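You operate a simulated robot arm through the tools that you are given. There is no shell and no other tool. Be economical: measure what you need, move in short steps, check, and stop when the job is done.

Carry out the task below with a simulated robot arm. There is one attempt and no reset: what you move stays moved.

Task
Grind a scoop of beans in the mill and pull its drawer open.
Fine: put the scoop back; turn the crank till the hopper is nearly empty; leave the dial alone.

Only the result counts: the job must be done as asked and must still hold three seconds after the hand-in. Knocking over, shifting, dropping, spilling or breaking anything else fails it.

Robot
A 6-joint arm with a two-finger parallel gripper, fixed in place. Base frame: the origin is at the foot of the arm, x ahead of it, y to its left, z up; the work surface is at about z = 0.9. Readings come in m, degrees, newtons and seconds.
With the tool pointing down near the work surface it reaches from about 0.36 to 0.76 m from the base axis. Its first joint turns from -66.0 to 66.0 degrees. Payload 2.45 kg.
Tool frame: the origin (TCP) lies between the finger pads and is the grasp point; the fingertips stand 0.024 m ahead of it; z points along the fingers, y is the line along which they close. Largest opening 0.068 m; finger width 0.017, thickness 0.01; the body of the gripper, 0.04 by 0.07 m, starts 0.041 m behind the TCP.
Orientation is that of the tool frame in the base frame, as a unit quaternion [w, x, y, z]. With the fingers straight down and closing along the base's y, the tool's x points along the base's -x, its y along +y and its z along -z.

Tools
- The arm moves only by the tool drive_tool. Its argument "increments" is a list of rows, each a list of 3 entries, a list of its own where there are three numbers: the finger opening in m, from 0 to 0.068, then the shift along the base's x, y, z in m, then the turn, a rotation vector about the base's x, y, z in degrees. In form: [[jaw, [dx, dy, dz], [ax, ay, az]], ...]. A call has 1 to 10 rows; each row shifts and turns the commanded pose from where the row before left it. A row lasts 0.2 s, in which the tool goes at most 0.05 m and 8.6 degrees; a call with a longer step from one row to the next is refused whole, and so is a gripper value outside its range. Where a pose cannot be reached the arm comes as near as it can. A force on the tool above 40 N (or 10 N above the force at the start of the call, whichever is more), or a blocked arm, ends the call early, and 0.2 s more pass. The fingers move at their own pace (about 0.108 m/s each) and stop on an object; they squeeze with about 43 N. The grip force told is the motor's: it shows also when the fingers shut on nothing. Time passes only in rows, and 0.2 s behind the last, so rows that do not move let the fingers close. It gives the time, the measured TCP pose, the force on the tool (base axes), the opening and the grip force at its end, in the units of the frame above (readings bear some noise), with the torque about the TCP (base axes, N m) and any sound that the robot's microphone picked up, and new pictures: "show" is both (left out), scene, wrist or none.
- Cameras (640 x 400 px; columns grow to the right, rows downward): "scene" is fixed at [0.1895, 0.4308, 1.4741]; the picture's right is [-0.54, -0.84, 0.00], its down [-0.42, 0.27, -0.87] and it looks along [0.73, -0.47, -0.50] (base axes); focal length 279 px, centre (320, 200). "wrist" rides on the gripper at [0.084, 0.011, -0.075] in the tool frame; the picture's right is [-0.13, 0.99, 0.00], its down [-0.60, -0.08, -0.79] and it looks along [-0.79, -0.10, 0.61] (tool axes); focal length 251 px, centre (320, 200). There is no depth. A picture from a camera that has moved, and an enlarged one, comes with that camera's place and axes in the base frame and with its lens.
- inspect(camera, box): a new picture of the part [left, top, right, bottom] of that camera's present view, enlarged. No time passes.
- hand_in(): hands the job in; it is judged then, once.

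Go step by step. Nothing tells you positions but the pictures and the camera data: compare them with the known pose of the tool, close in by small moves and look again before you grip or let go. The budget is 120 turns and 200 pictures, counting those below and the enlarged ones. Unless the task says otherwise, let go and move clear before handing in, and close with one line.

The tools are called after "Emit:" as name(argument=value, ...) on one line, values as JSON. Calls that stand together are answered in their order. drive_tool: Moves the arm, as the interface text tells. Its arguments: {"type":"object","properties":{"increments":{"type":"array","items":{"type":"array"}},"show":{"type":"string","enum":["both","scene","wrist","none"]}},"required":["increments"]} The other tools are called the same way: inspect (camera, box) takes an enlarged picture of a part of a camera's view; hand_in () hands the job in.

At the start:

```text
time: 0.0
eef_pos: [0.502, 0.0187, 1.3555]
ee_rot: [0.001, 0.0, 1.0, 0.0]
wrist_force: [-0.1, 0.1, 0.1]
moment: [0.0, 0.02, -0.02]
grip_width: 0.068
grip_force: 0.1
```

scene: 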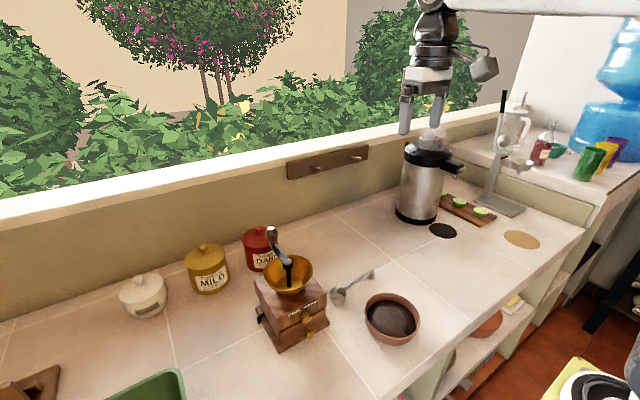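
wrist: 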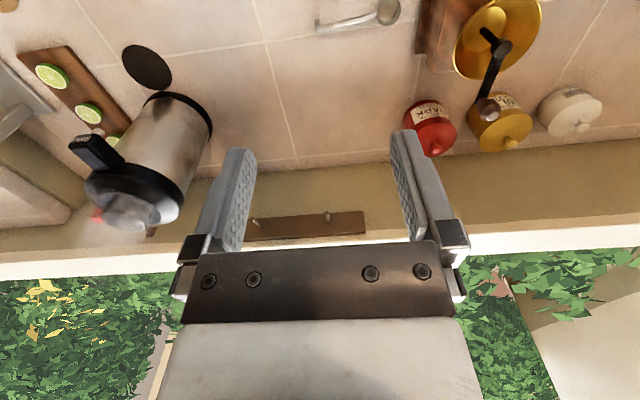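

I see a mill with a brass hopper and crank, a scoop next to it, a bowl of (probably) beans, and three canisters. I'll enlarge the key areas first.

Emit:
inspect(camera="scene", box=[220, 210, 440, 360])

Emit:
inspect(camera="wrist", box=[300, 0, 620, 180])

```text
2.67 times, centred on (330, 285) of scene
camera zoom: at [0.1895, 0.4308, 1.4741], right [-0.54, -0.84, 0.0], down [-0.42, 0.27, -0.87], along [0.73, -0.47, -0.5], focal length 744 px, centre (293, -27)
```

zoom: 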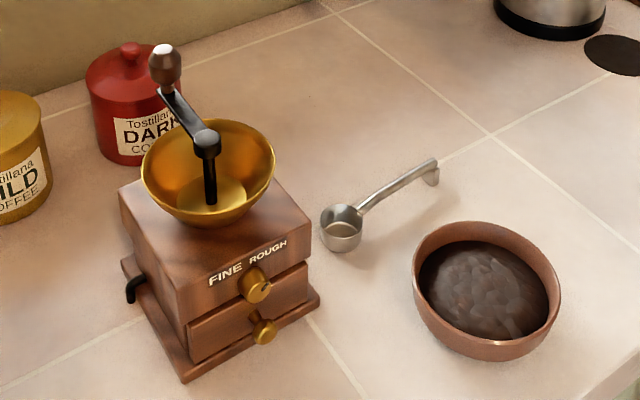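

```text
2.00 times, centred on (460, 90) of wrist
camera zoom: at [0.4196, 0.03, 1.4321], right [0.13, 0.99, 0.0], down [0.6, -0.08, 0.79], along [0.79, -0.1, -0.61], focal length 503 px, centre (40, 420)
```

zoom: 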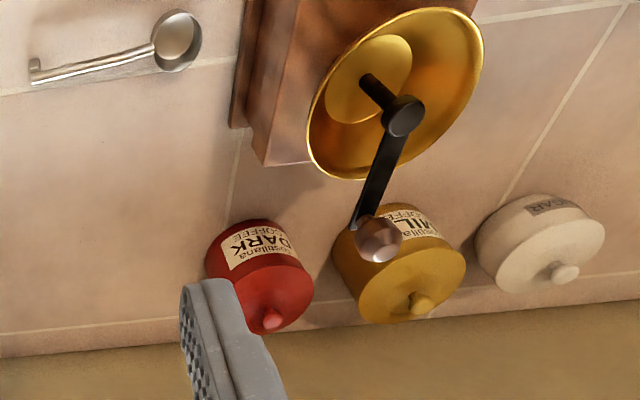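

The mill stands at about (0.59, 0.25) with its front facing -x. The crank knob is near (0.665, 0.25, 1.10). The scoop bowl is at about (0.573, 0.13) with its handle running toward -y, and the bean bowl is near (0.445, 0.07). I'll go above the handle and turn the gripper 90°.

Emit:
drive_tool(increments=[[0.068, [0.008, 0.0, -0.02], [0, 0, 8.5]], [0.068, [0.008, 0.0, -0.02], [0, 0, 8.5]], [0.068, [0.008, 0.0, -0.02], [0, 0, 8.5]], [0.068, [0.008, 0.0, -0.02], [0, 0, 8.5]], [0.068, [0.008, 0.0, -0.02], [0, 0, 8.5]], [0.068, [0.008, 0.0, -0.02], [0, 0, 8.5]], [0.068, [0.008, 0.0, -0.02], [0, 0, 8.5]], [0.068, [0.008, 0.005, -0.02], [0, 0, 8.5]], [0.068, [0.008, 0.005, -0.02], [0, 0, 8.5]], [0.068, [0.006, 0.006, -0.02], [0, 0, 8.5]]], show="none")

Emit:
drive_tool(increments=[[0.068, [0, 0, -0.03], [0, 0, 8.5]], [0.068, [0, 0, -0.03], [0, 0, 0]], [0.068, [0, 0, -0.03], [0, 0, 0]]])

```text
time: 2.2
eef_pos: [0.5811, 0.0345, 1.1555]
ee_rot: [0.0, -0.676, 0.737, -0.001]
wrist_force: [-0.4, -0.1, 1.0]
moment: [0.01, 0.0, -0.02]
grip_width: 0.0678
grip_force: 0.1
```

```text
time: 3.0
eef_pos: [0.5809, 0.0356, 1.066]
ee_rot: [0.0, 0.729, -0.685, -0.001]
wrist_force: [-0.1, -0.3, 0.3]
moment: [0.03, 0.02, -0.02]
grip_width: 0.068
grip_force: 0.1
camera wrist: at [0.5764, -0.0486, 1.1422], right [-1.0, 0.07, 0.0], down [0.04, 0.61, 0.79], along [0.05, 0.79, -0.61], focal length 251 px, centre (320, 200)
```

scene: 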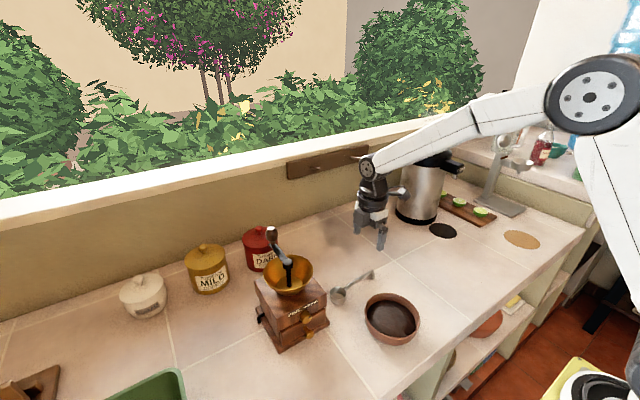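
wrist: 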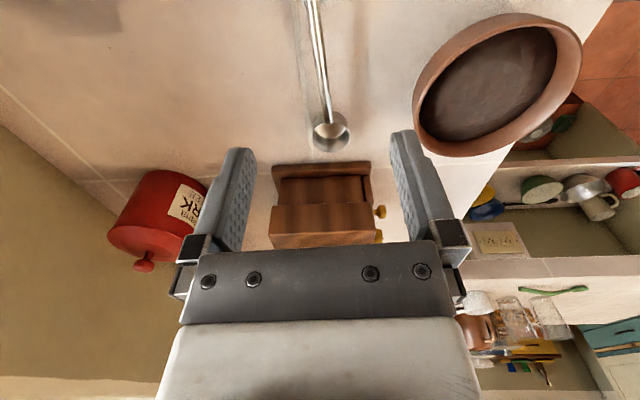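

The handle runs nearly along y at x≈0.584 under the gripper. I'll descend over it.

Emit:
drive_tool(increments=[[0.068, [0.004, 0, -0.04], [0, 0, 3]], [0.05, [0, 0, -0.04], [0, 0, 0]], [0.04, [0, 0, -0.025], [0, 0, 0]]])

Emit:
inspect(camera="scene", box=[310, 220, 430, 320])

```text
time: 3.8
eef_pos: [0.5856, 0.0356, 0.961]
ee_rot: [-0.001, 0.746, -0.666, 0.0]
wrist_force: [0.1, 0.3, 0.3]
moment: [0.01, -0.03, 0.0]
grip_width: 0.0401
grip_force: 0.1
camera wrist: at [0.5845, -0.0491, 1.0366], right [-1.0, 0.02, 0.0], down [0.01, 0.61, 0.79], along [0.01, 0.79, -0.61], focal length 251 px, centre (320, 200)
```

scene: 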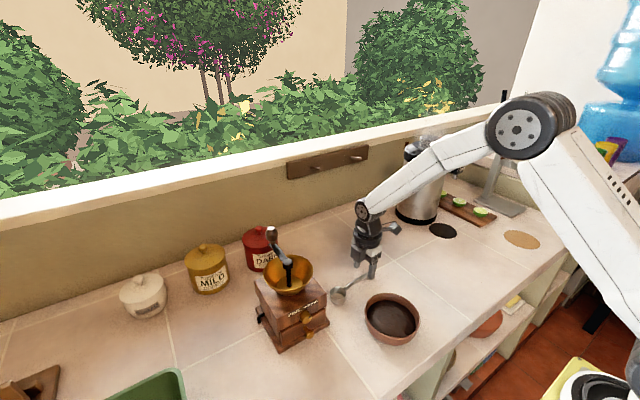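
wrist: 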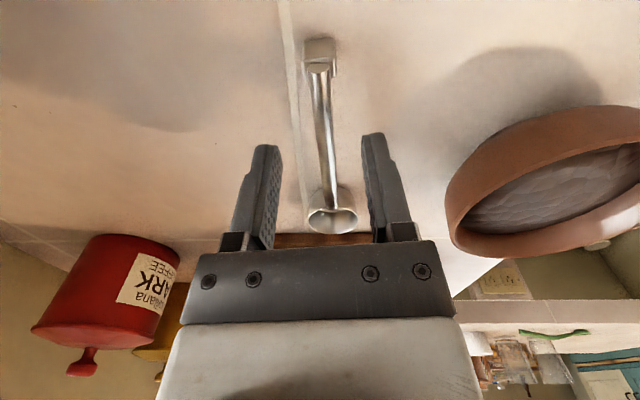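

```text
4.00 times, centred on (370, 270) of scene
camera zoom: at [0.1895, 0.4308, 1.4741], right [-0.54, -0.84, 0.0], down [-0.42, 0.27, -0.87], along [0.73, -0.47, -0.5], focal length 1117 px, centre (120, -80)
```

zoom: 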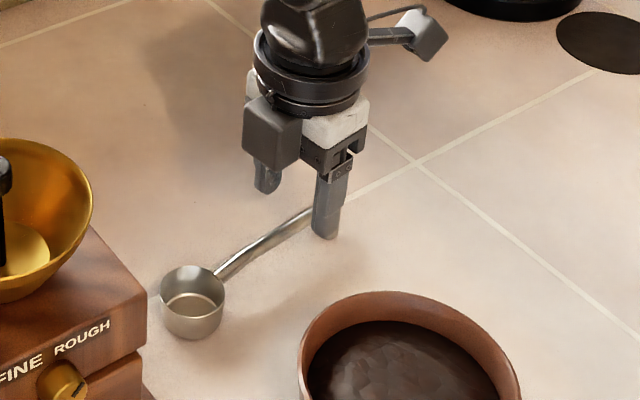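

The handle is centred between the fingers. I'll lower the last bit and close.

Emit:
drive_tool(increments=[[0.04, [-0.001, 0, -0.015], [0, 0, -1.5]], [0.04, [0, 0, -0.014], [0, 0, 0]], [0.02, [0, 0, 0], [0, 0, 0]], [0.0, [0, 0, 0], [0, 0, 0]], [0.0, [0, 0, 0], [0, 0, 0]], [0.0, [0, 0, 0], [0, 0, 0]]])

Emit:
inspect(camera="scene", box=[310, 220, 430, 320])

```text
time: 5.2
eef_pos: [0.5835, 0.0354, 0.9325]
ee_rot: [0.0, 0.737, -0.676, 0.0]
wrist_force: [0.3, -0.4, 0.3]
moment: [0.01, 0.03, 0.02]
grip_width: 0.0087
grip_force: 30.7
camera wrist: at [0.5814, -0.0491, 1.0082], right [-1.0, 0.04, 0.0], down [0.03, 0.61, 0.79], along [0.03, 0.79, -0.61], focal length 251 px, centre (320, 200)
```

scene: 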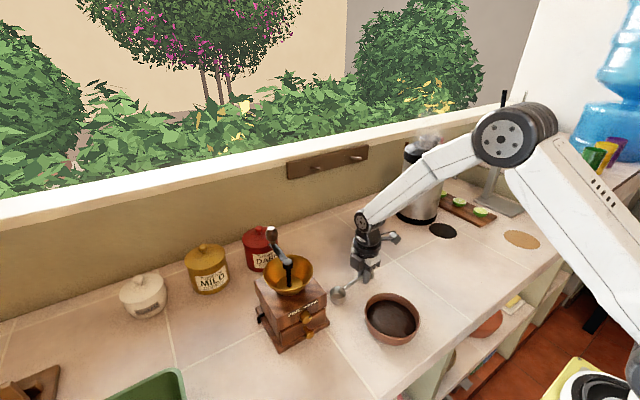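
wrist: 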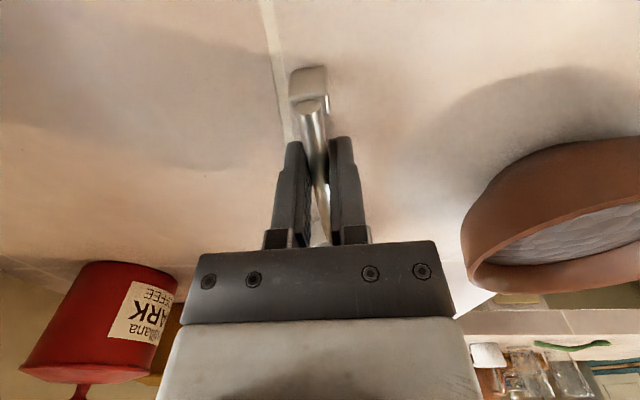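

```text
4.00 times, centred on (370, 270) of scene
camera zoom: at [0.1895, 0.4308, 1.4741], right [-0.54, -0.84, 0.0], down [-0.42, 0.27, -0.87], along [0.73, -0.47, -0.5], focal length 1117 px, centre (120, -80)
```

zoom: 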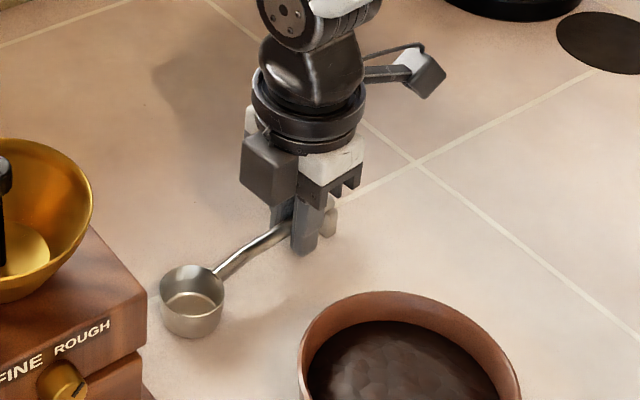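

The scoop is held (opening 8.7 mm) at TCP (0.5835, 0.0354, 0.9325). I'll lift it straight up and move toward the bean bowl to look.

Emit:
drive_tool(increments=[[0.0, [0, 0, 0.03], [0, 0, 0]], [0.0, [0, 0, 0.04], [0, 0, 0]], [0.0, [0, 0, 0.04], [0, 0, 0]], [0.0, [-0.045, -0.01, 0.01], [0, 0, 0]], [0.0, [-0.045, -0.015, 0], [0, 0, 0]], [0.0, [-0.045, -0.025, 0], [0, 0, 0]], [0.0, [0, 0, 0], [0, 0, 0]]])

Emit:
inspect(camera="scene", box=[330, 220, 490, 350])

```text
refused: row 6 steps farther than a row can; nothing moved
```

```text
3.08 times, centred on (410, 285) of scene
camera zoom: at [0.1895, 0.4308, 1.4741], right [-0.54, -0.84, 0.0], down [-0.42, 0.27, -0.87], along [0.73, -0.47, -0.5], focal length 859 px, centre (43, -62)
```

zoom: 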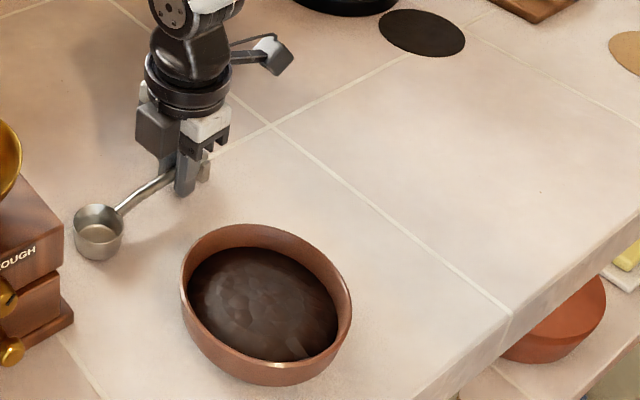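

The move was refused for a too-long row, so nothing moved; I'll resend it with shorter steps.

Emit:
drive_tool(increments=[[0.0, [0, 0, 0.03], [0, 0, 0]], [0.0, [0, 0, 0.04], [0, 0, 0]], [0.0, [0, 0, 0.04], [0, 0, 0]], [0.0, [-0.04, -0.01, 0.01], [0, 0, 0]], [0.0, [-0.04, -0.02, 0], [0, 0, 0]], [0.0, [-0.04, -0.02, 0], [0, 0, 0]], [0.0, [-0.012, 0, 0], [0, 0, 0]]])

Emit:
inspect(camera="scene", box=[330, 200, 490, 350])

```text
time: 6.8
eef_pos: [0.4505, -0.0147, 1.0525]
ee_rot: [0.001, 0.737, -0.675, 0.0]
wrist_force: [0.4, 0.5, -0.4]
moment: [0.0, -0.01, -0.03]
grip_width: 0.0088
grip_force: 30.4
camera wrist: at [0.4483, -0.0993, 1.1277], right [-1.0, 0.04, 0.0], down [0.03, 0.61, 0.79], along [0.03, 0.79, -0.61], focal length 251 px, centre (320, 200)
```

scene: 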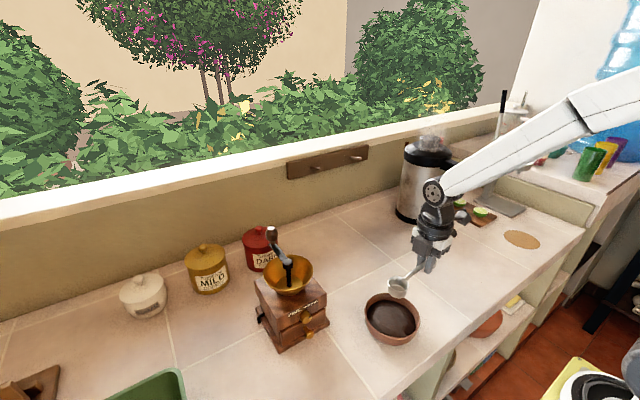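
wrist: 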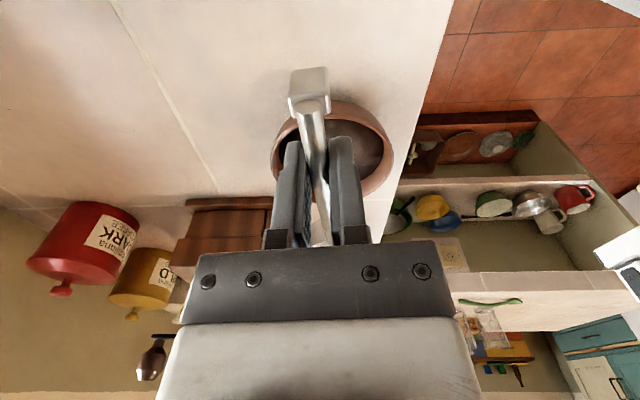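

```text
2.67 times, centred on (410, 275) of scene
camera zoom: at [0.1895, 0.4308, 1.4741], right [-0.54, -0.84, 0.0], down [-0.42, 0.27, -0.87], along [0.73, -0.47, -0.5], focal length 744 px, centre (80, 0)
```

zoom: 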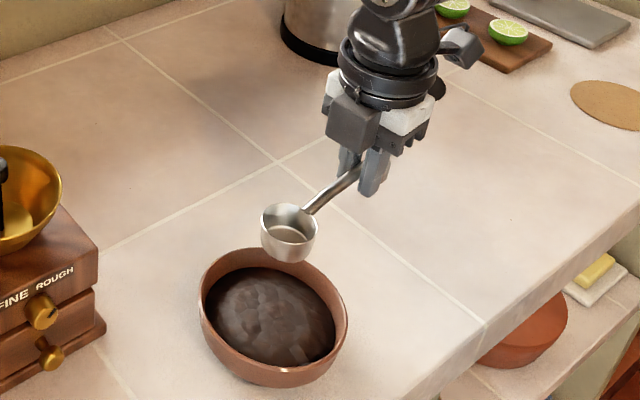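

The scoop's cup is about 0.087 m ahead of the TCP in +y and its rim is 0.01 below it; the bean bowl centre is about (0.444, 0.068). I'll tip the scoop nose-down above the beans and check the picture.

Emit:
drive_tool(increments=[[0.0, [-0.001, 0.004, 0.01], [-8.3, 0, 0]], [0.0, [0, 0.004, 0.01], [-8.3, 0, 0]], [0.0, [0, 0.004, 0.01], [-8.3, 0, 0]], [0.0, [0, 0.004, 0.005], [-8.3, 0, 0]], [0.0, [0, 0.004, 0], [-8.3, 0, 0]], [0.0, [0, 0.004, 0], [-8.3, 0, 0]], [0.0, [0, 0, 0], [0, 0, 0]]])

Emit:
inspect(camera="scene", box=[330, 200, 490, 350])

```text
time: 8.4
eef_pos: [0.4506, 0.009, 1.0881]
ee_rot: [0.31, 0.669, -0.613, 0.285]
wrist_force: [0.5, 0.3, -0.6]
moment: [0.01, -0.02, 0.02]
grip_width: 0.0089
grip_force: 29.9
camera wrist: at [0.448, 0.0119, 1.2016], right [-1.0, 0.03, -0.03], down [0.03, 1.0, 0.05], along [0.03, 0.04, -1.0], focal length 251 px, centre (320, 200)
```

scene: 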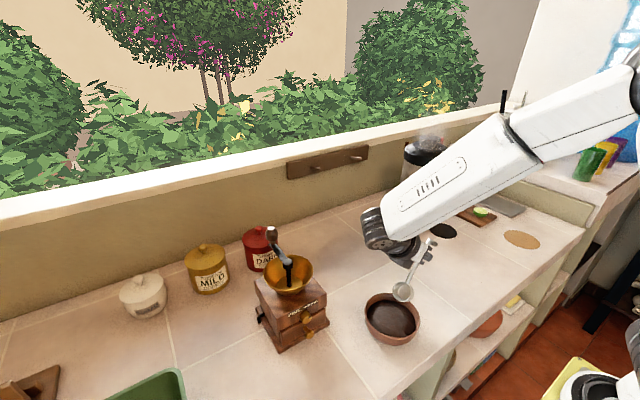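
wrist: 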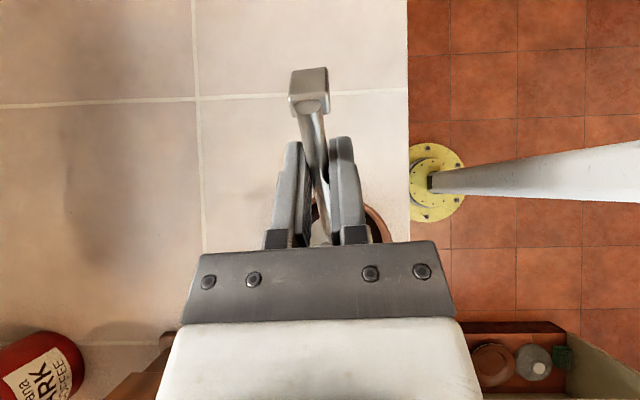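

```text
2.67 times, centred on (410, 275) of scene
camera zoom: at [0.1895, 0.4309, 1.4741], right [-0.54, -0.84, 0.0], down [-0.42, 0.27, -0.87], along [0.73, -0.47, -0.5], focal length 744 px, centre (80, 0)
```

zoom: 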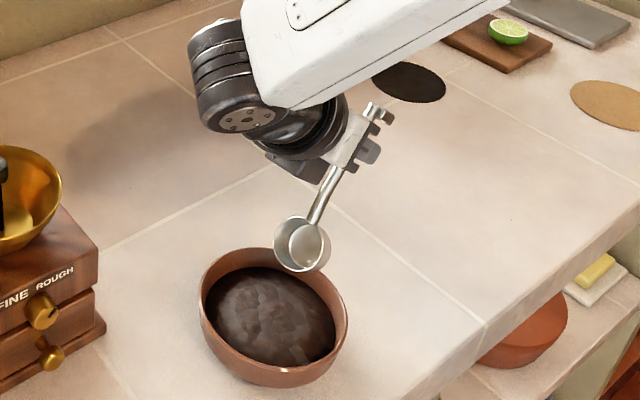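

The cup is above the middle-near side of the beans. I'll lower it into the heap, watching the force.

Emit:
drive_tool(increments=[[0.0, [0, 0, -0.02], [0, 0, 0]], [0.0, [0, 0, -0.015], [0, 0, 0]], [0.0, [0, 0, -0.012], [0, 0, 0]], [0.0, [0, 0, -0.01], [0, 0, 0]], [0.0, [0, 0, -0.01], [0, 0, 0]]], show="none")

Emit:
inspect(camera="scene", box=[330, 200, 490, 350])

```text
time: 9.6
eef_pos: [0.4507, 0.0087, 1.0207]
ee_rot: [0.31, 0.668, -0.614, 0.284]
wrist_force: [-0.2, 0.5, -0.6]
moment: [-0.02, -0.03, -0.01]
grip_width: 0.0087
grip_force: 30.3
```

```text
2.67 times, centred on (410, 275) of scene
camera zoom: at [0.1895, 0.4308, 1.4741], right [-0.54, -0.84, 0.0], down [-0.42, 0.27, -0.87], along [0.73, -0.47, -0.5], focal length 744 px, centre (80, 0)
```

zoom: 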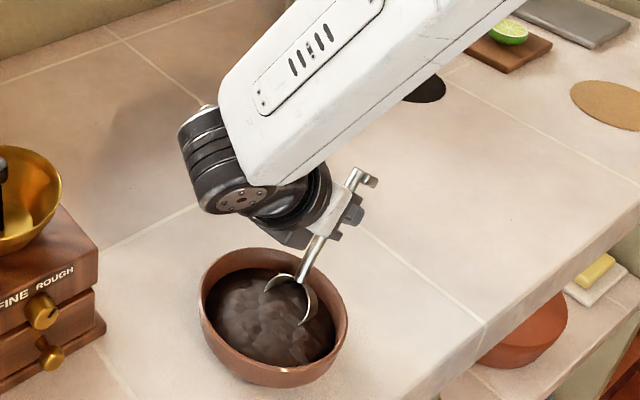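

No resistance, and the cup is in the beans. Now I'll sweep by levelling while following the bottom of the bowl, then lift.

Emit:
drive_tool(increments=[[0.0, [0, 0, -0.004], [0, 0, 0]], [0.0, [0, 0, -0.007], [8, 0, 0]], [0.0, [0, 0, -0.009], [8, 0, 0]], [0.0, [0, 0, -0.011], [8, 0, 0]], [0.0, [0, 0, -0.01], [8, 0, 0]], [0.0, [0, 0, 0], [0, 0, 0]], [0.0, [0, 0, 0.01], [4, 0, 0]], [0.0, [0, 0, 0.012], [4, 0, 0]]], show="none")

Emit:
inspect(camera="scene", box=[330, 200, 490, 350])

```text
time: 11.4
eef_pos: [0.4509, 0.0077, 1.0017]
ee_rot: [0.063, 0.735, -0.673, 0.057]
wrist_force: [0.6, -0.4, -0.4]
moment: [-0.04, 0.0, -0.02]
grip_width: 0.0087
grip_force: 30.5
```

```text
2.67 times, centred on (410, 275) of scene
camera zoom: at [0.1895, 0.4308, 1.4741], right [-0.54, -0.84, 0.0], down [-0.42, 0.27, -0.87], along [0.73, -0.47, -0.5], focal length 744 px, centre (80, 0)
```

zoom: 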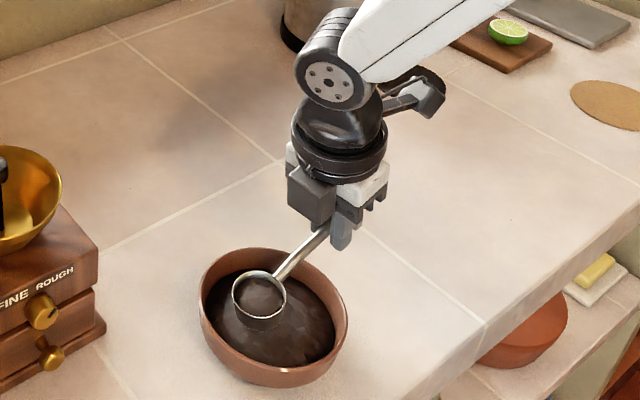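

The cup shows dark content. I'll level it and lift clear to check.

Emit:
drive_tool(increments=[[0.0, [0, 0, 0.01], [5, 0, 0]], [0.0, [0, 0, 0.02], [4.8, 0, 0]], [0.0, [0, 0, 0.03], [0, 0, 0]], [0.0, [0, 0, 0.03], [0, 0, 0]], [0.0, [0, 0, 0], [0, 0, 0]]], show="none")

Emit:
inspect(camera="scene", box=[330, 200, 490, 350])

```text
time: 12.6
eef_pos: [0.4494, 0.0084, 1.0929]
ee_rot: [0.0, 0.737, -0.676, 0.0]
wrist_force: [0.1, 0.4, 0.5]
moment: [-0.03, 0.0, -0.05]
grip_width: 0.0086
grip_force: 31.1
```

```text
2.67 times, centred on (410, 275) of scene
camera zoom: at [0.1895, 0.4308, 1.4741], right [-0.54, -0.84, 0.0], down [-0.42, 0.27, -0.87], along [0.73, -0.47, -0.5], focal length 744 px, centre (80, 0)
```

zoom: 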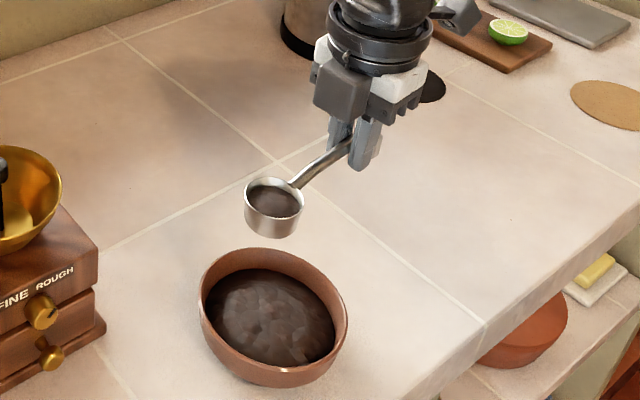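

A good scoopful sits level in the cup. I'll raise it and carry it level to the near side of the hopper.

Emit:
drive_tool(increments=[[0.0, [0, 0, 0.03], [0, 0, 0]], [0.0, [0.01, 0.01, 0.022], [0, 0, 0]], [0.0, [0.025, 0.02, 0], [0, 0, 0]], [0.0, [0.025, 0.02, 0], [0, 0, 0]], [0.0, [0.025, 0.02, 0], [0, 0, 0]], [0.0, [0.025, 0.02, 0], [0, 0, 0]], [0.0, [0.02, 0.02, 0], [0, 0, 0]], [0.0, [0.01, 0.012, 0], [0, 0, 0]], [0.0, [0.001, 0.005, 0], [0, 0, 0]], [0.0, [0, 0, 0], [0, 0, 0]]], show="scene")

Emit:
inspect(camera="scene", box=[220, 190, 380, 320])

```text
time: 14.8
eef_pos: [0.5904, 0.1353, 1.1433]
ee_rot: [0.0, 0.737, -0.676, 0.0]
wrist_force: [-0.1, 0.4, -0.4]
moment: [-0.05, -0.01, 0.05]
grip_width: 0.0087
grip_force: 30.3
```

scene: 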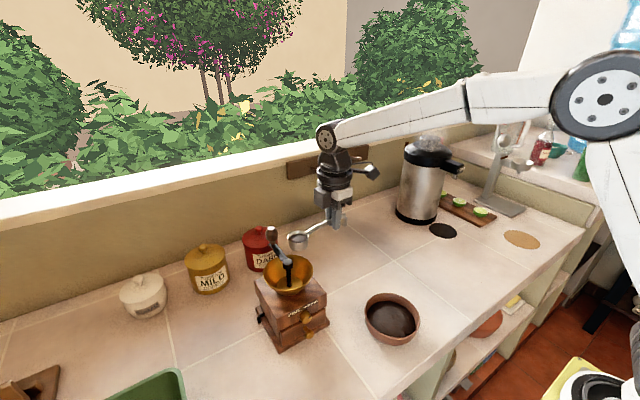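

```text
3.08 times, centred on (300, 255) of scene
camera zoom: at [0.1895, 0.4309, 1.4741], right [-0.54, -0.84, 0.0], down [-0.42, 0.27, -0.87], along [0.73, -0.47, -0.5], focal length 859 px, centre (382, 31)
```

zoom: 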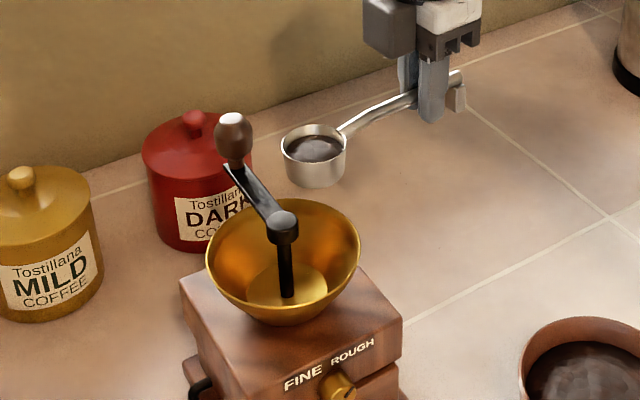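

The cup hangs over the near side of the hopper at about (0.586, 0.226), clear of the crank. I'll lower it slightly and roll it about the handle.

Emit:
drive_tool(increments=[[0.0, [0.001, 0, -0.008], [0, -5, 0]], [0.0, [0, 0, 0], [0, -8, 0]], [0.0, [0, 0, 0], [0, -8, 0]], [0.0, [0, 0, 0], [0, -8, 0]], [0.0, [0, 0, 0], [0, -6, 0]], [0.0, [0, 0, 0], [0, 0, 0]]], show="none")

Emit:
inspect(camera="scene", box=[220, 190, 380, 320])

```text
time: 16.2
eef_pos: [0.5919, 0.1365, 1.1356]
ee_rot: [-0.204, 0.704, -0.644, 0.221]
wrist_force: [-0.6, -0.3, -0.1]
moment: [-0.03, -0.01, 0.02]
grip_width: 0.009
grip_force: 30.6
```

```text
3.08 times, centred on (300, 255) of scene
camera zoom: at [0.1895, 0.4308, 1.4741], right [-0.54, -0.84, 0.0], down [-0.42, 0.27, -0.87], along [0.73, -0.47, -0.5], focal length 859 px, centre (382, 31)
```

zoom: 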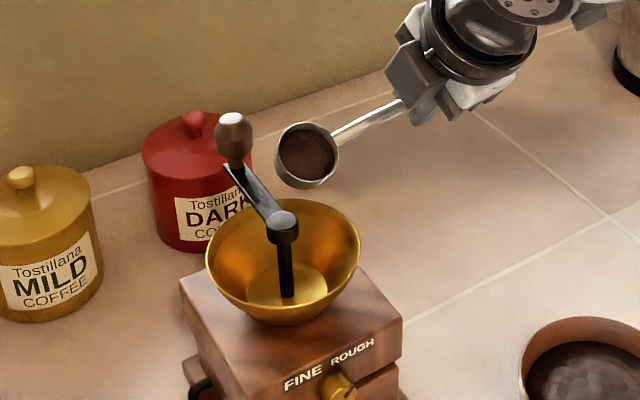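

It is tilted 35° and the content is still in. The lip is well over the hopper, so I'll keep rolling, shifted slightly toward the centre.

Emit:
drive_tool(increments=[[0.0, [0.003, 0, 0], [0, -8, 0]], [0.0, [0.003, 0, 0], [0, -8, 0]], [0.0, [0, 0, 0], [0, -8, 0]], [0.0, [0, 0, 0], [0, -8, 0]], [0.0, [0, 0, 0], [0, 0, 0]], [0.0, [0, 0, 0], [0, 0, 0]]], show="none")

Emit:
inspect(camera="scene", box=[220, 190, 380, 320])

```text
time: 17.6
eef_pos: [0.5976, 0.1365, 1.1354]
ee_rot: [-0.374, 0.615, -0.562, 0.407]
wrist_force: [0.3, 0.1, -0.6]
moment: [-0.02, 0.06, 0.02]
grip_width: 0.0086
grip_force: 30.0
```

```text
3.08 times, centred on (300, 255) of scene
camera zoom: at [0.1895, 0.4309, 1.4741], right [-0.54, -0.84, 0.0], down [-0.42, 0.27, -0.87], along [0.73, -0.47, -0.5], focal length 859 px, centre (382, 31)
```

zoom: 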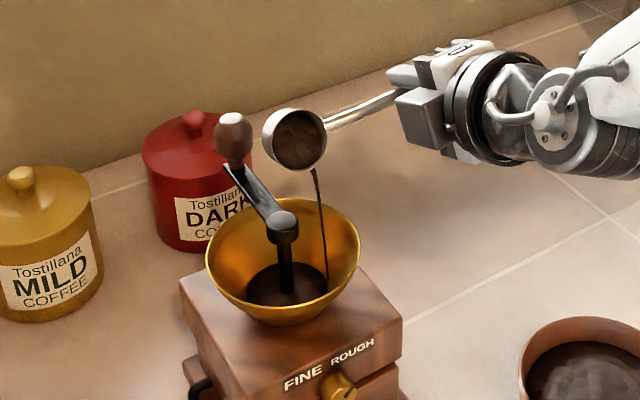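

The beans stream into the hopper. I'll roll further to empty the cup.

Emit:
drive_tool(increments=[[0.0, [0, 0, 0], [0, 0, 0]], [0.0, [0, 0, 0], [0, -8, 0]], [0.0, [0, 0, 0], [0, -8, 0]], [0.0, [0, 0, 0], [0, -8, 0]], [0.0, [0, 0, 0], [0, -8, 0]], [0.0, [0, 0, 0], [0, -8, 0]], [0.0, [0, 0, 0], [0, 0, 0]], [0.0, [0, 0, 0], [0, 0, 0]]], show="none")

Emit:
inspect(camera="scene", box=[220, 190, 380, 320])

```text
time: 19.4
eef_pos: [0.5982, 0.1357, 1.1345]
ee_rot: [-0.544, 0.438, -0.401, 0.593]
wrist_force: [-0.1, -0.7, 0.4]
moment: [-0.04, 0.04, 0.02]
grip_width: 0.0086
grip_force: 29.9
```

```text
3.08 times, centred on (300, 255) of scene
camera zoom: at [0.1895, 0.4308, 1.4741], right [-0.54, -0.84, 0.0], down [-0.42, 0.27, -0.87], along [0.73, -0.47, -0.5], focal length 859 px, centre (382, 31)
```

zoom: 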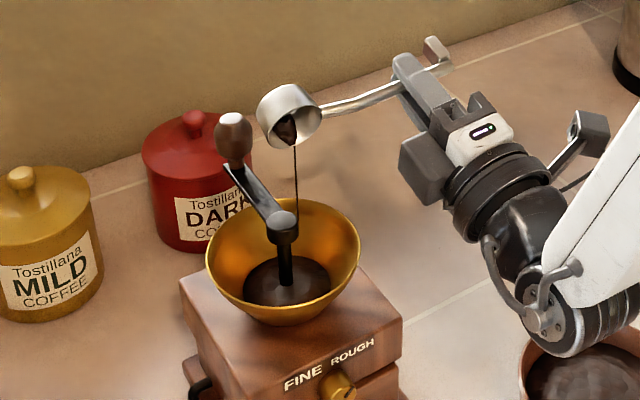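

Nearly empty, with the stream still inside the hopper. I'll hold to let it drain.

Emit:
drive_tool(increments=[[0.0, [0, 0, 0], [0, -5, 0]], [0.0, [0, 0, 0], [0, 0, 0]], [0.0, [0, 0, 0], [0, 0, 0]], [0.0, [0, 0, 0], [0, 0, 0]], [0.0, [0, 0, 0], [0, 0, 0]], [0.0, [0, 0, 0], [0, 0, 0]], [0.0, [0, 0, 0], [0, 0, 0]]], show="scene")

Emit:
inspect(camera="scene", box=[220, 190, 380, 320])

```text
time: 21.0
eef_pos: [0.5986, 0.1368, 1.1351]
ee_rot: [-0.56, 0.412, -0.379, 0.611]
wrist_force: [-0.1, -0.2, -0.3]
moment: [-0.01, 0.01, 0.01]
grip_width: 0.0086
grip_force: 30.6
```

scene: 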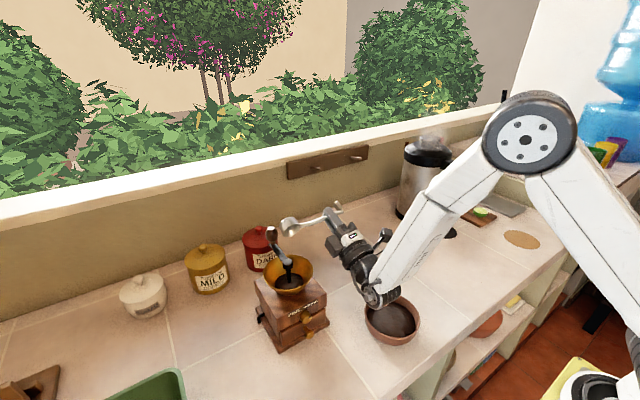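

```text
3.08 times, centred on (300, 255) of scene
camera zoom: at [0.1895, 0.4308, 1.4741], right [-0.54, -0.84, 0.0], down [-0.42, 0.27, -0.87], along [0.73, -0.47, -0.5], focal length 859 px, centre (382, 31)
```

zoom: 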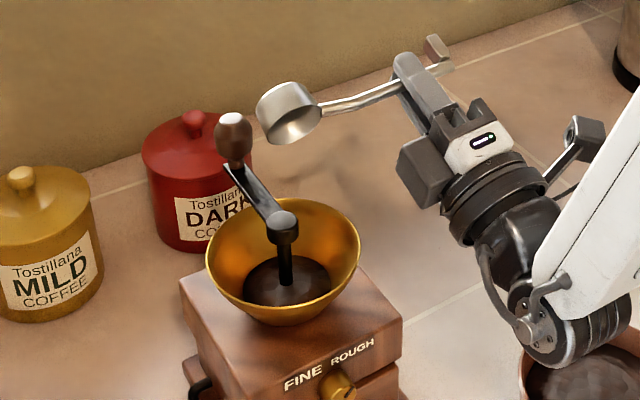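

The cup is empty and the hopper holds the beans. I'll roll back level and head back over the scoop's place.

Emit:
drive_tool(increments=[[0.0, [0, 0, 0.01], [0, 8, 0]], [0.0, [0, 0, 0], [0, 8, 0]], [0.0, [0, 0, 0], [0, 8, 0]], [0.0, [0, 0, 0], [0, 8, 0]], [0.0, [0, 0, 0], [0, 8, 0]], [0.0, [0, 0, 0], [0, 8, 0]], [0.0, [0, 0, 0], [0, 8, 0]], [0.0, [0, 0, 0], [0, 8, 0]], [0.0, [0, 0, 0], [0, 8, 0]], [0.0, [0, 0, 0], [0, 8, 0]]], show="none")

Emit:
drive_tool(increments=[[0.0, [0, 0, 0], [0, 8, 0]], [0.0, [0, 0, 0], [0, 8, 0]], [0.0, [0, 0, 0], [0, 8, 0]], [0.0, [0, 0, 0], [0, 8, 0]], [0.0, [-0.004, -0.025, 0], [0, 0, 0]], [0.0, [-0.004, -0.025, 0], [0, 0, 0]], [0.0, [-0.004, -0.025, 0], [0, 0, 0]], [0.0, [-0.002, -0.025, 0], [0, 0, 0]], [0.0, [0, 0, -0.03], [0, 0, 0]], [0.0, [0, 0, 0], [0, 0, 0]]], show="scene")

```text
time: 23.2
eef_pos: [0.6051, 0.1278, 1.1513]
ee_rot: [-0.168, 0.734, -0.612, 0.244]
wrist_force: [-1.1, 1.8, -2.2]
moment: [-0.03, -0.1, -0.09]
grip_width: 0.0084
grip_force: 30.2
```

```text
time: 25.4
eef_pos: [0.5843, 0.0368, 1.1152]
ee_rot: [0.001, 0.737, -0.676, 0.0]
wrist_force: [-1.2, -0.1, -0.3]
moment: [0.02, -0.03, 0.0]
grip_width: 0.0087
grip_force: 30.1
```

scene: 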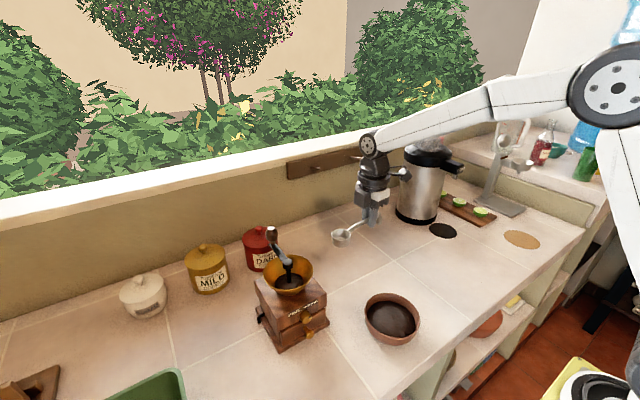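

Level again and above its place. I'll lower the scoop gently.

Emit:
drive_tool(increments=[[0.0, [0, -0.001, -0.04], [0, 0, 0]], [0.0, [0, 0, -0.04], [0, 0, 0]], [0.0, [0, 0, -0.04], [0, 0, 0]], [0.0, [0, 0, -0.03], [0, 0, 0]], [0.0, [0, 0, -0.02], [0, 0, 0]], [0.0, [0, 0, -0.009], [0, 0, 0]], [0.0, [0, 0, 0], [0, 0, 0]]], show="scene")

Emit:
inspect(camera="scene", box=[310, 220, 430, 320])

```text
time: 27.0
eef_pos: [0.5842, 0.0351, 0.937]
ee_rot: [0.0, 0.738, -0.675, 0.0]
wrist_force: [0.6, -0.2, 0.3]
moment: [0.07, 0.02, 0.03]
grip_width: 0.0083
grip_force: 30.6
```

scene: 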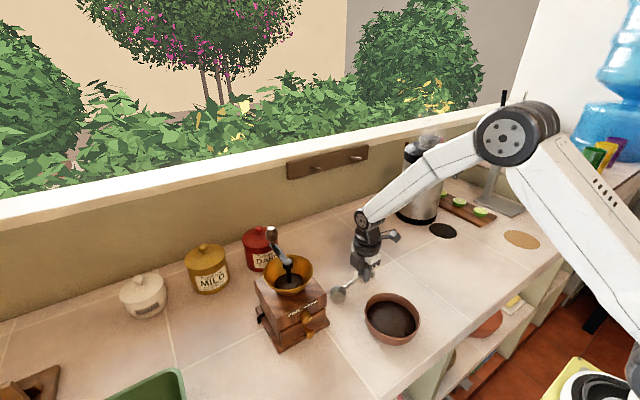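

```text
4.00 times, centred on (370, 270) of scene
camera zoom: at [0.1895, 0.4308, 1.4741], right [-0.54, -0.84, 0.0], down [-0.42, 0.27, -0.87], along [0.73, -0.47, -0.5], focal length 1117 px, centre (120, -80)
```

zoom: 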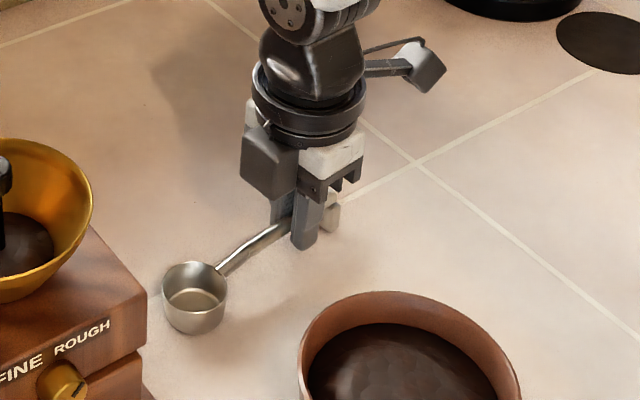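

About 4 mm above the surface. I'll lower that, open, and rise.

Emit:
drive_tool(increments=[[0.0, [-0.0005, 0, -0.003], [0, 0, 0]], [0.0, [0, 0, -0.0015], [0, 0, 0]], [0.015, [0, 0, 0], [0, 0, 0]], [0.03, [0, 0, 0], [0, 0, 0]], [0.04, [0, 0, 0], [0, 0, 0]], [0.04, [0, 0, 0.02], [0, 0, 0]], [0.04, [0, 0, 0.03], [0, 0, 0]], [0.04, [0, 0, 0.04], [0, 0, 0]], [0.04, [0, 0, 0.04], [0, 0, 0]]], show="scene")

Emit:
inspect(camera="scene", box=[220, 210, 440, 360])

```text
time: 29.0
eef_pos: [0.583, 0.0347, 1.0631]
ee_rot: [0.001, 0.737, -0.676, -0.001]
wrist_force: [0.0, -0.4, 0.6]
moment: [0.0, 0.03, 0.0]
grip_width: 0.04
grip_force: 0.0
```

scene: 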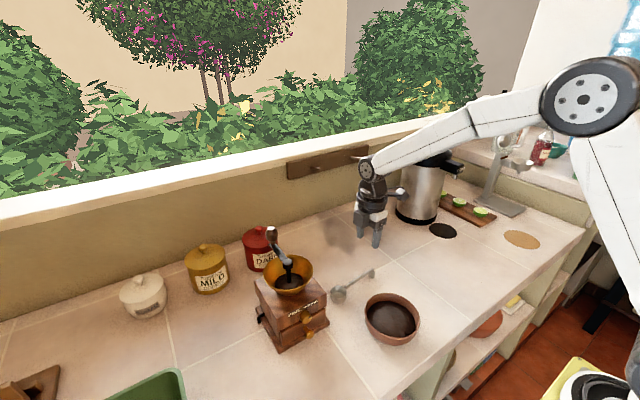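

```text
2.67 times, centred on (330, 285) of scene
camera zoom: at [0.1895, 0.4308, 1.4741], right [-0.54, -0.84, 0.0], down [-0.42, 0.27, -0.87], along [0.73, -0.47, -0.5], focal length 744 px, centre (293, -27)
```

zoom: 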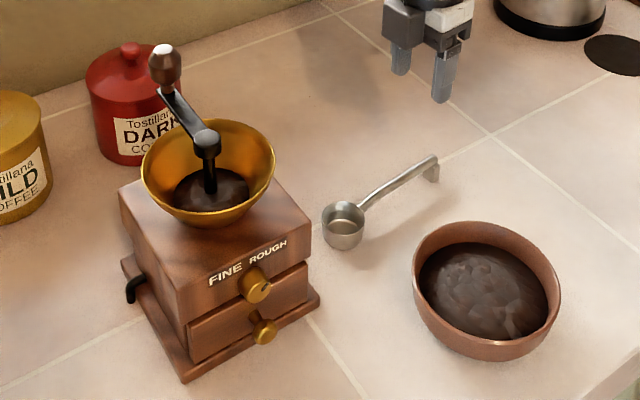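

The scoop is back in its place. Next is the crank: I'll rise and go above the knob at about (0.665, 0.25), turning the wrist back.

Emit:
drive_tool(increments=[[0.05, [0, 0, 0.04], [0, 0, -8.4]], [0.06, [0, 0, 0.04], [0, 0, -8.4]], [0.06, [0.008, 0.02, 0.04], [0, 0, -8.4]], [0.06, [0.012, 0.03, 0.007], [0, 0, -8.4]], [0.06, [0.012, 0.03, 0], [0, 0, -8.4]], [0.06, [0.012, 0.03, 0], [0, 0, -8.4]], [0.06, [0.012, 0.03, 0], [0, 0, -8.4]], [0.06, [0.012, 0.03, 0], [0, 0, -8.4]], [0.06, [0.012, 0.035, 0], [0, 0, -8.4]], [0.06, [0.002, 0.01, 0], [0, 0, 0]]])

Emit:
inspect(camera="scene", box=[220, 170, 380, 300])

```text
time: 31.2
eef_pos: [0.6671, 0.2494, 1.1874]
ee_rot: [0.0, -0.167, 0.986, 0.0]
wrist_force: [0.1, 0.6, -0.1]
moment: [0.0, -0.02, 0.02]
grip_width: 0.0599
grip_force: 0.1
camera wrist: at [0.5846, 0.2333, 1.2641], right [-0.21, 0.98, 0.0], down [0.6, 0.12, 0.79], along [0.78, 0.16, -0.61], focal length 251 px, centre (320, 200)
```

scene: 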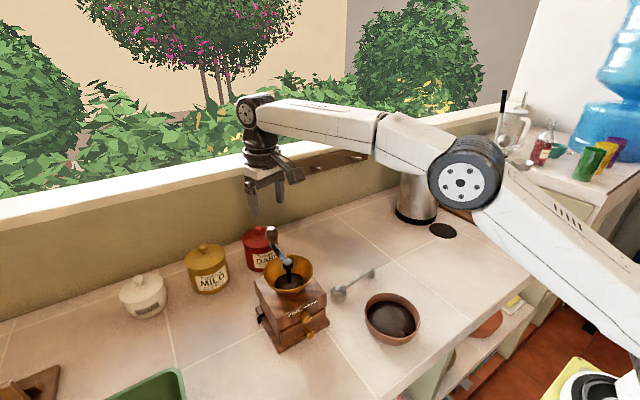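
wrist: 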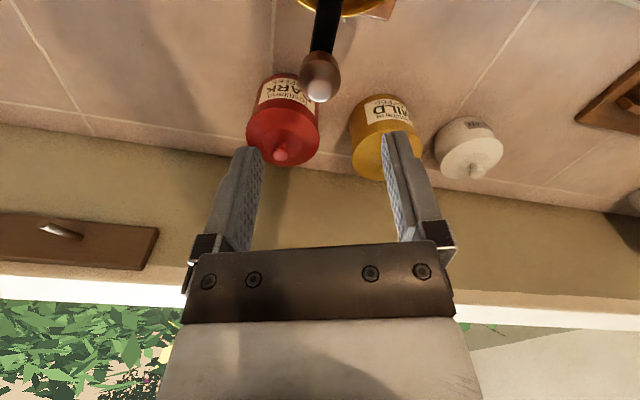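

```text
3.08 times, centred on (300, 235) of scene
camera zoom: at [0.1895, 0.4309, 1.4741], right [-0.54, -0.84, 0.0], down [-0.42, 0.27, -0.87], along [0.73, -0.47, -0.5], focal length 859 px, centre (382, 92)
```

zoom: 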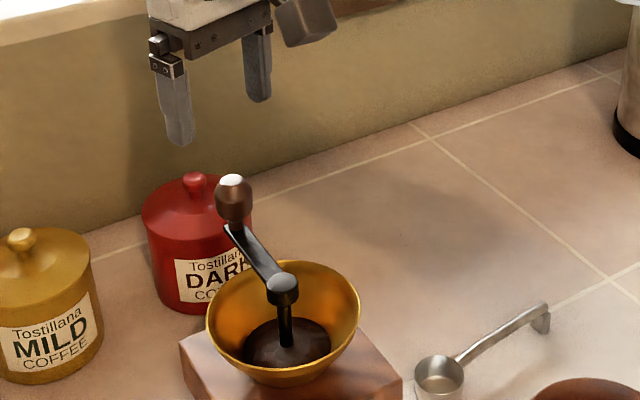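

The knob's top is at about (0.662, 0.251, 1.12). I'll descend over it with the fingers open.

Emit:
drive_tool(increments=[[0.06, [-0.004, 0.0015, -0.03], [0, 0, 0]], [0.06, [0, 0, -0.025], [0, 0, 0]], [0.06, [0, 0, -0.015], [0, 0, 0]]])

Emit:
inspect(camera="scene", box=[240, 190, 340, 300])

```text
time: 32.0
eef_pos: [0.6624, 0.2512, 1.1187]
ee_rot: [0.001, -0.168, 0.986, 0.0]
wrist_force: [0.1, 1.1, 0.6]
moment: [-0.01, 0.01, -0.01]
grip_width: 0.0601
grip_force: 0.0
camera wrist: at [0.5808, 0.2337, 1.1945], right [-0.21, 0.98, 0.0], down [0.6, 0.13, 0.79], along [0.78, 0.16, -0.61], focal length 251 px, centre (320, 200)
```

scene: 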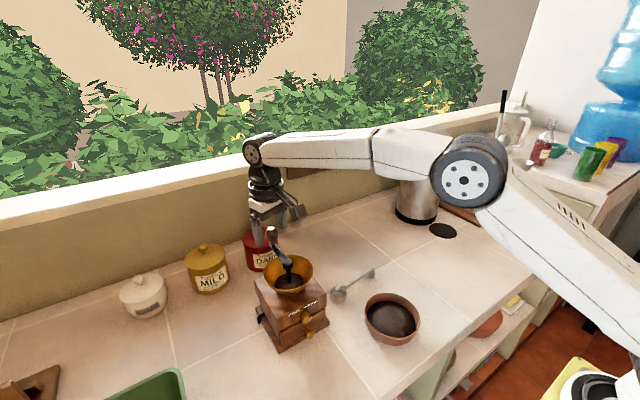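
wrist: 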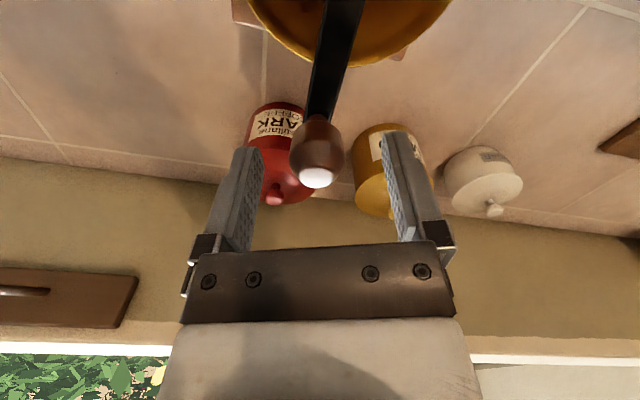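

```text
3.64 times, centred on (290, 245) of scene
camera zoom: at [0.1895, 0.4308, 1.4741], right [-0.54, -0.84, 0.0], down [-0.42, 0.27, -0.87], along [0.73, -0.47, -0.5], focal length 1015 px, centre (429, 36)
```

zoom: 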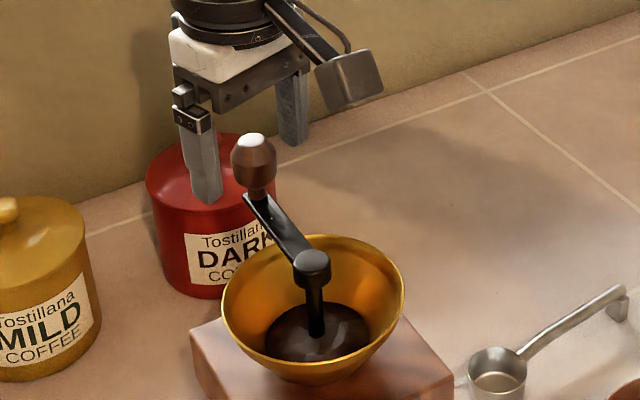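

The knob sits centred between the fingers. I'll lower a bit more and close on it.

Emit:
drive_tool(increments=[[0.06, [0, -0.0015, -0.012], [0, 0, 0]], [0.04, [0, 0, 0], [0, 0, 0]], [0.02, [0, 0, 0], [0, 0, 0]], [0.0, [0, 0, 0], [0, 0, 0]], [0.0, [0, 0, 0], [0, 0, 0]]])

Emit:
inspect(camera="scene", box=[240, 190, 340, 300])

```text
time: 33.2
eef_pos: [0.6633, 0.2503, 1.1077]
ee_rot: [0.0, -0.169, 0.986, 0.0]
wrist_force: [0.9, 0.5, -1.9]
moment: [0.07, -0.32, 0.0]
grip_width: 0.0249
grip_force: 41.3
camera wrist: at [0.5808, 0.2325, 1.1823], right [-0.21, 0.98, 0.0], down [0.6, 0.13, 0.79], along [0.78, 0.16, -0.61], focal length 251 px, centre (320, 200)
```

scene: 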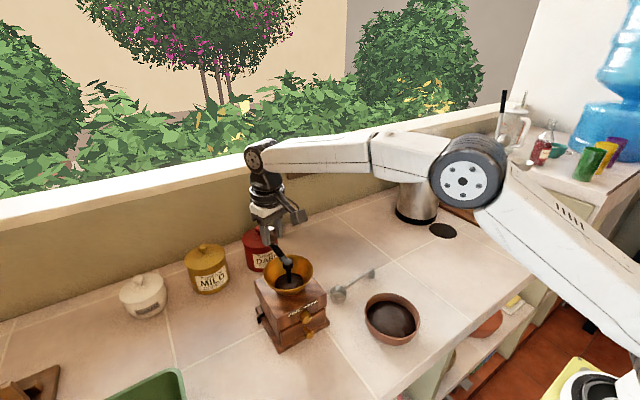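
wrist: 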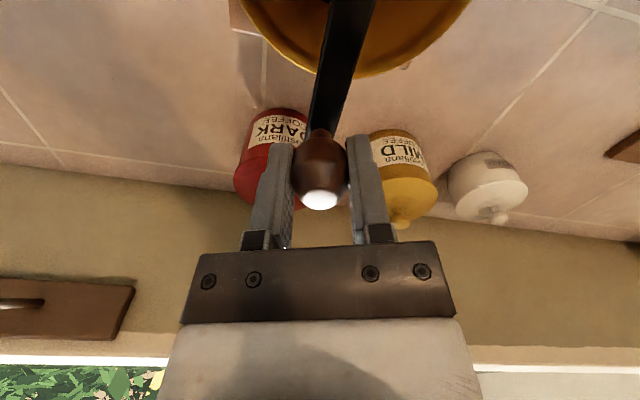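

```text
3.64 times, centred on (290, 245) of scene
camera zoom: at [0.1895, 0.4309, 1.4741], right [-0.54, -0.84, 0.0], down [-0.42, 0.27, -0.87], along [0.73, -0.47, -0.5], focal length 1015 px, centre (429, 36)
```

zoom: 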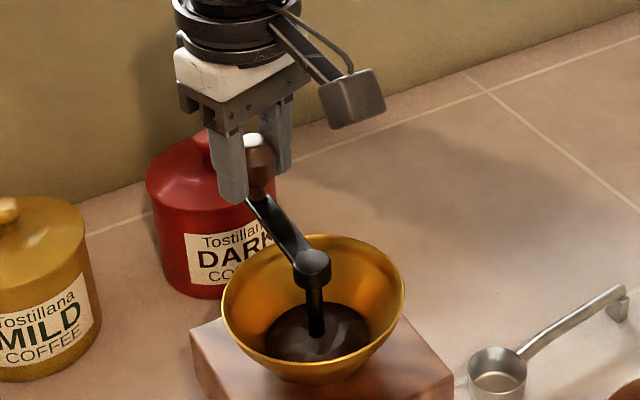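

Gripped (25 mm). I'll try the first 30° clockwise slowly and watch the force and sound.

Emit:
drive_tool(increments=[[0.0, [-0.0011, -0.0126, 0], [0, 0, 0]], [0.0, [-0.0033, -0.0122, 0], [0, 0, 0]], [0.0, [-0.0053, -0.0115, 0], [0, 0, 0]]])

Emit:
inspect(camera="scene", box=[240, 190, 340, 300])

```text
time: 34.0
eef_pos: [0.6519, 0.2119, 1.1066]
ee_rot: [0.0, -0.169, 0.986, 0.0]
wrist_force: [5.6, -3.2, -2.8]
moment: [-0.01, -0.28, -0.01]
grip_width: 0.0249
grip_force: 40.6
camera wrist: at [0.571, 0.1958, 1.1822], right [-0.21, 0.98, 0.0], down [0.6, 0.13, 0.79], along [0.78, 0.16, -0.61], focal length 251 px, centre (320, 200)
```

scene: 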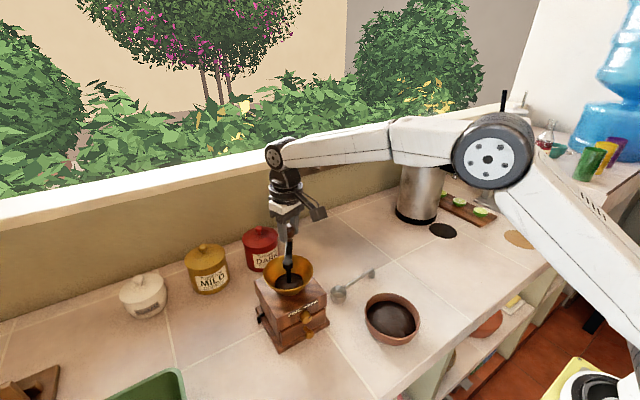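
wrist: 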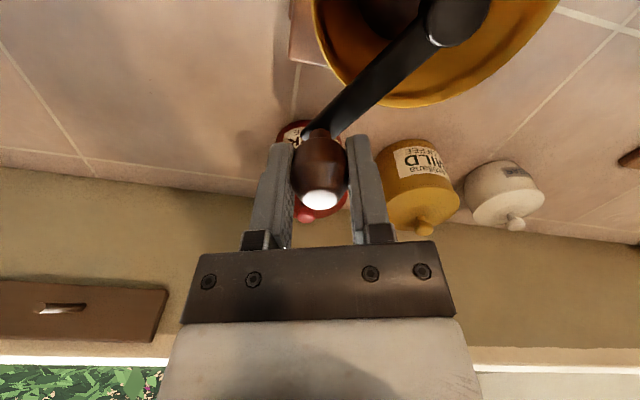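

```text
3.64 times, centred on (290, 245) of scene
camera zoom: at [0.1897, 0.4308, 1.4741], right [-0.54, -0.84, 0.0], down [-0.42, 0.27, -0.87], along [0.73, -0.47, -0.5], focal length 1015 px, centre (429, 36)
```

zoom: 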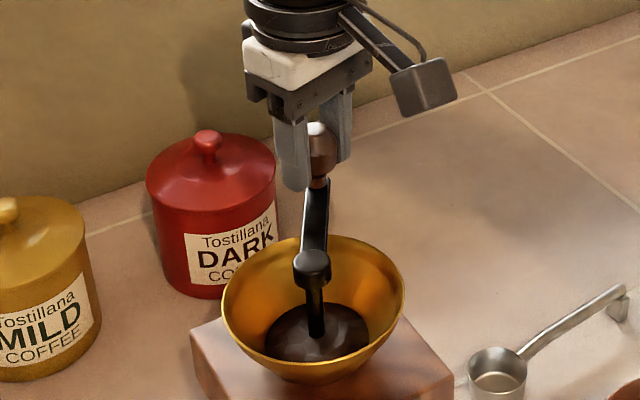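

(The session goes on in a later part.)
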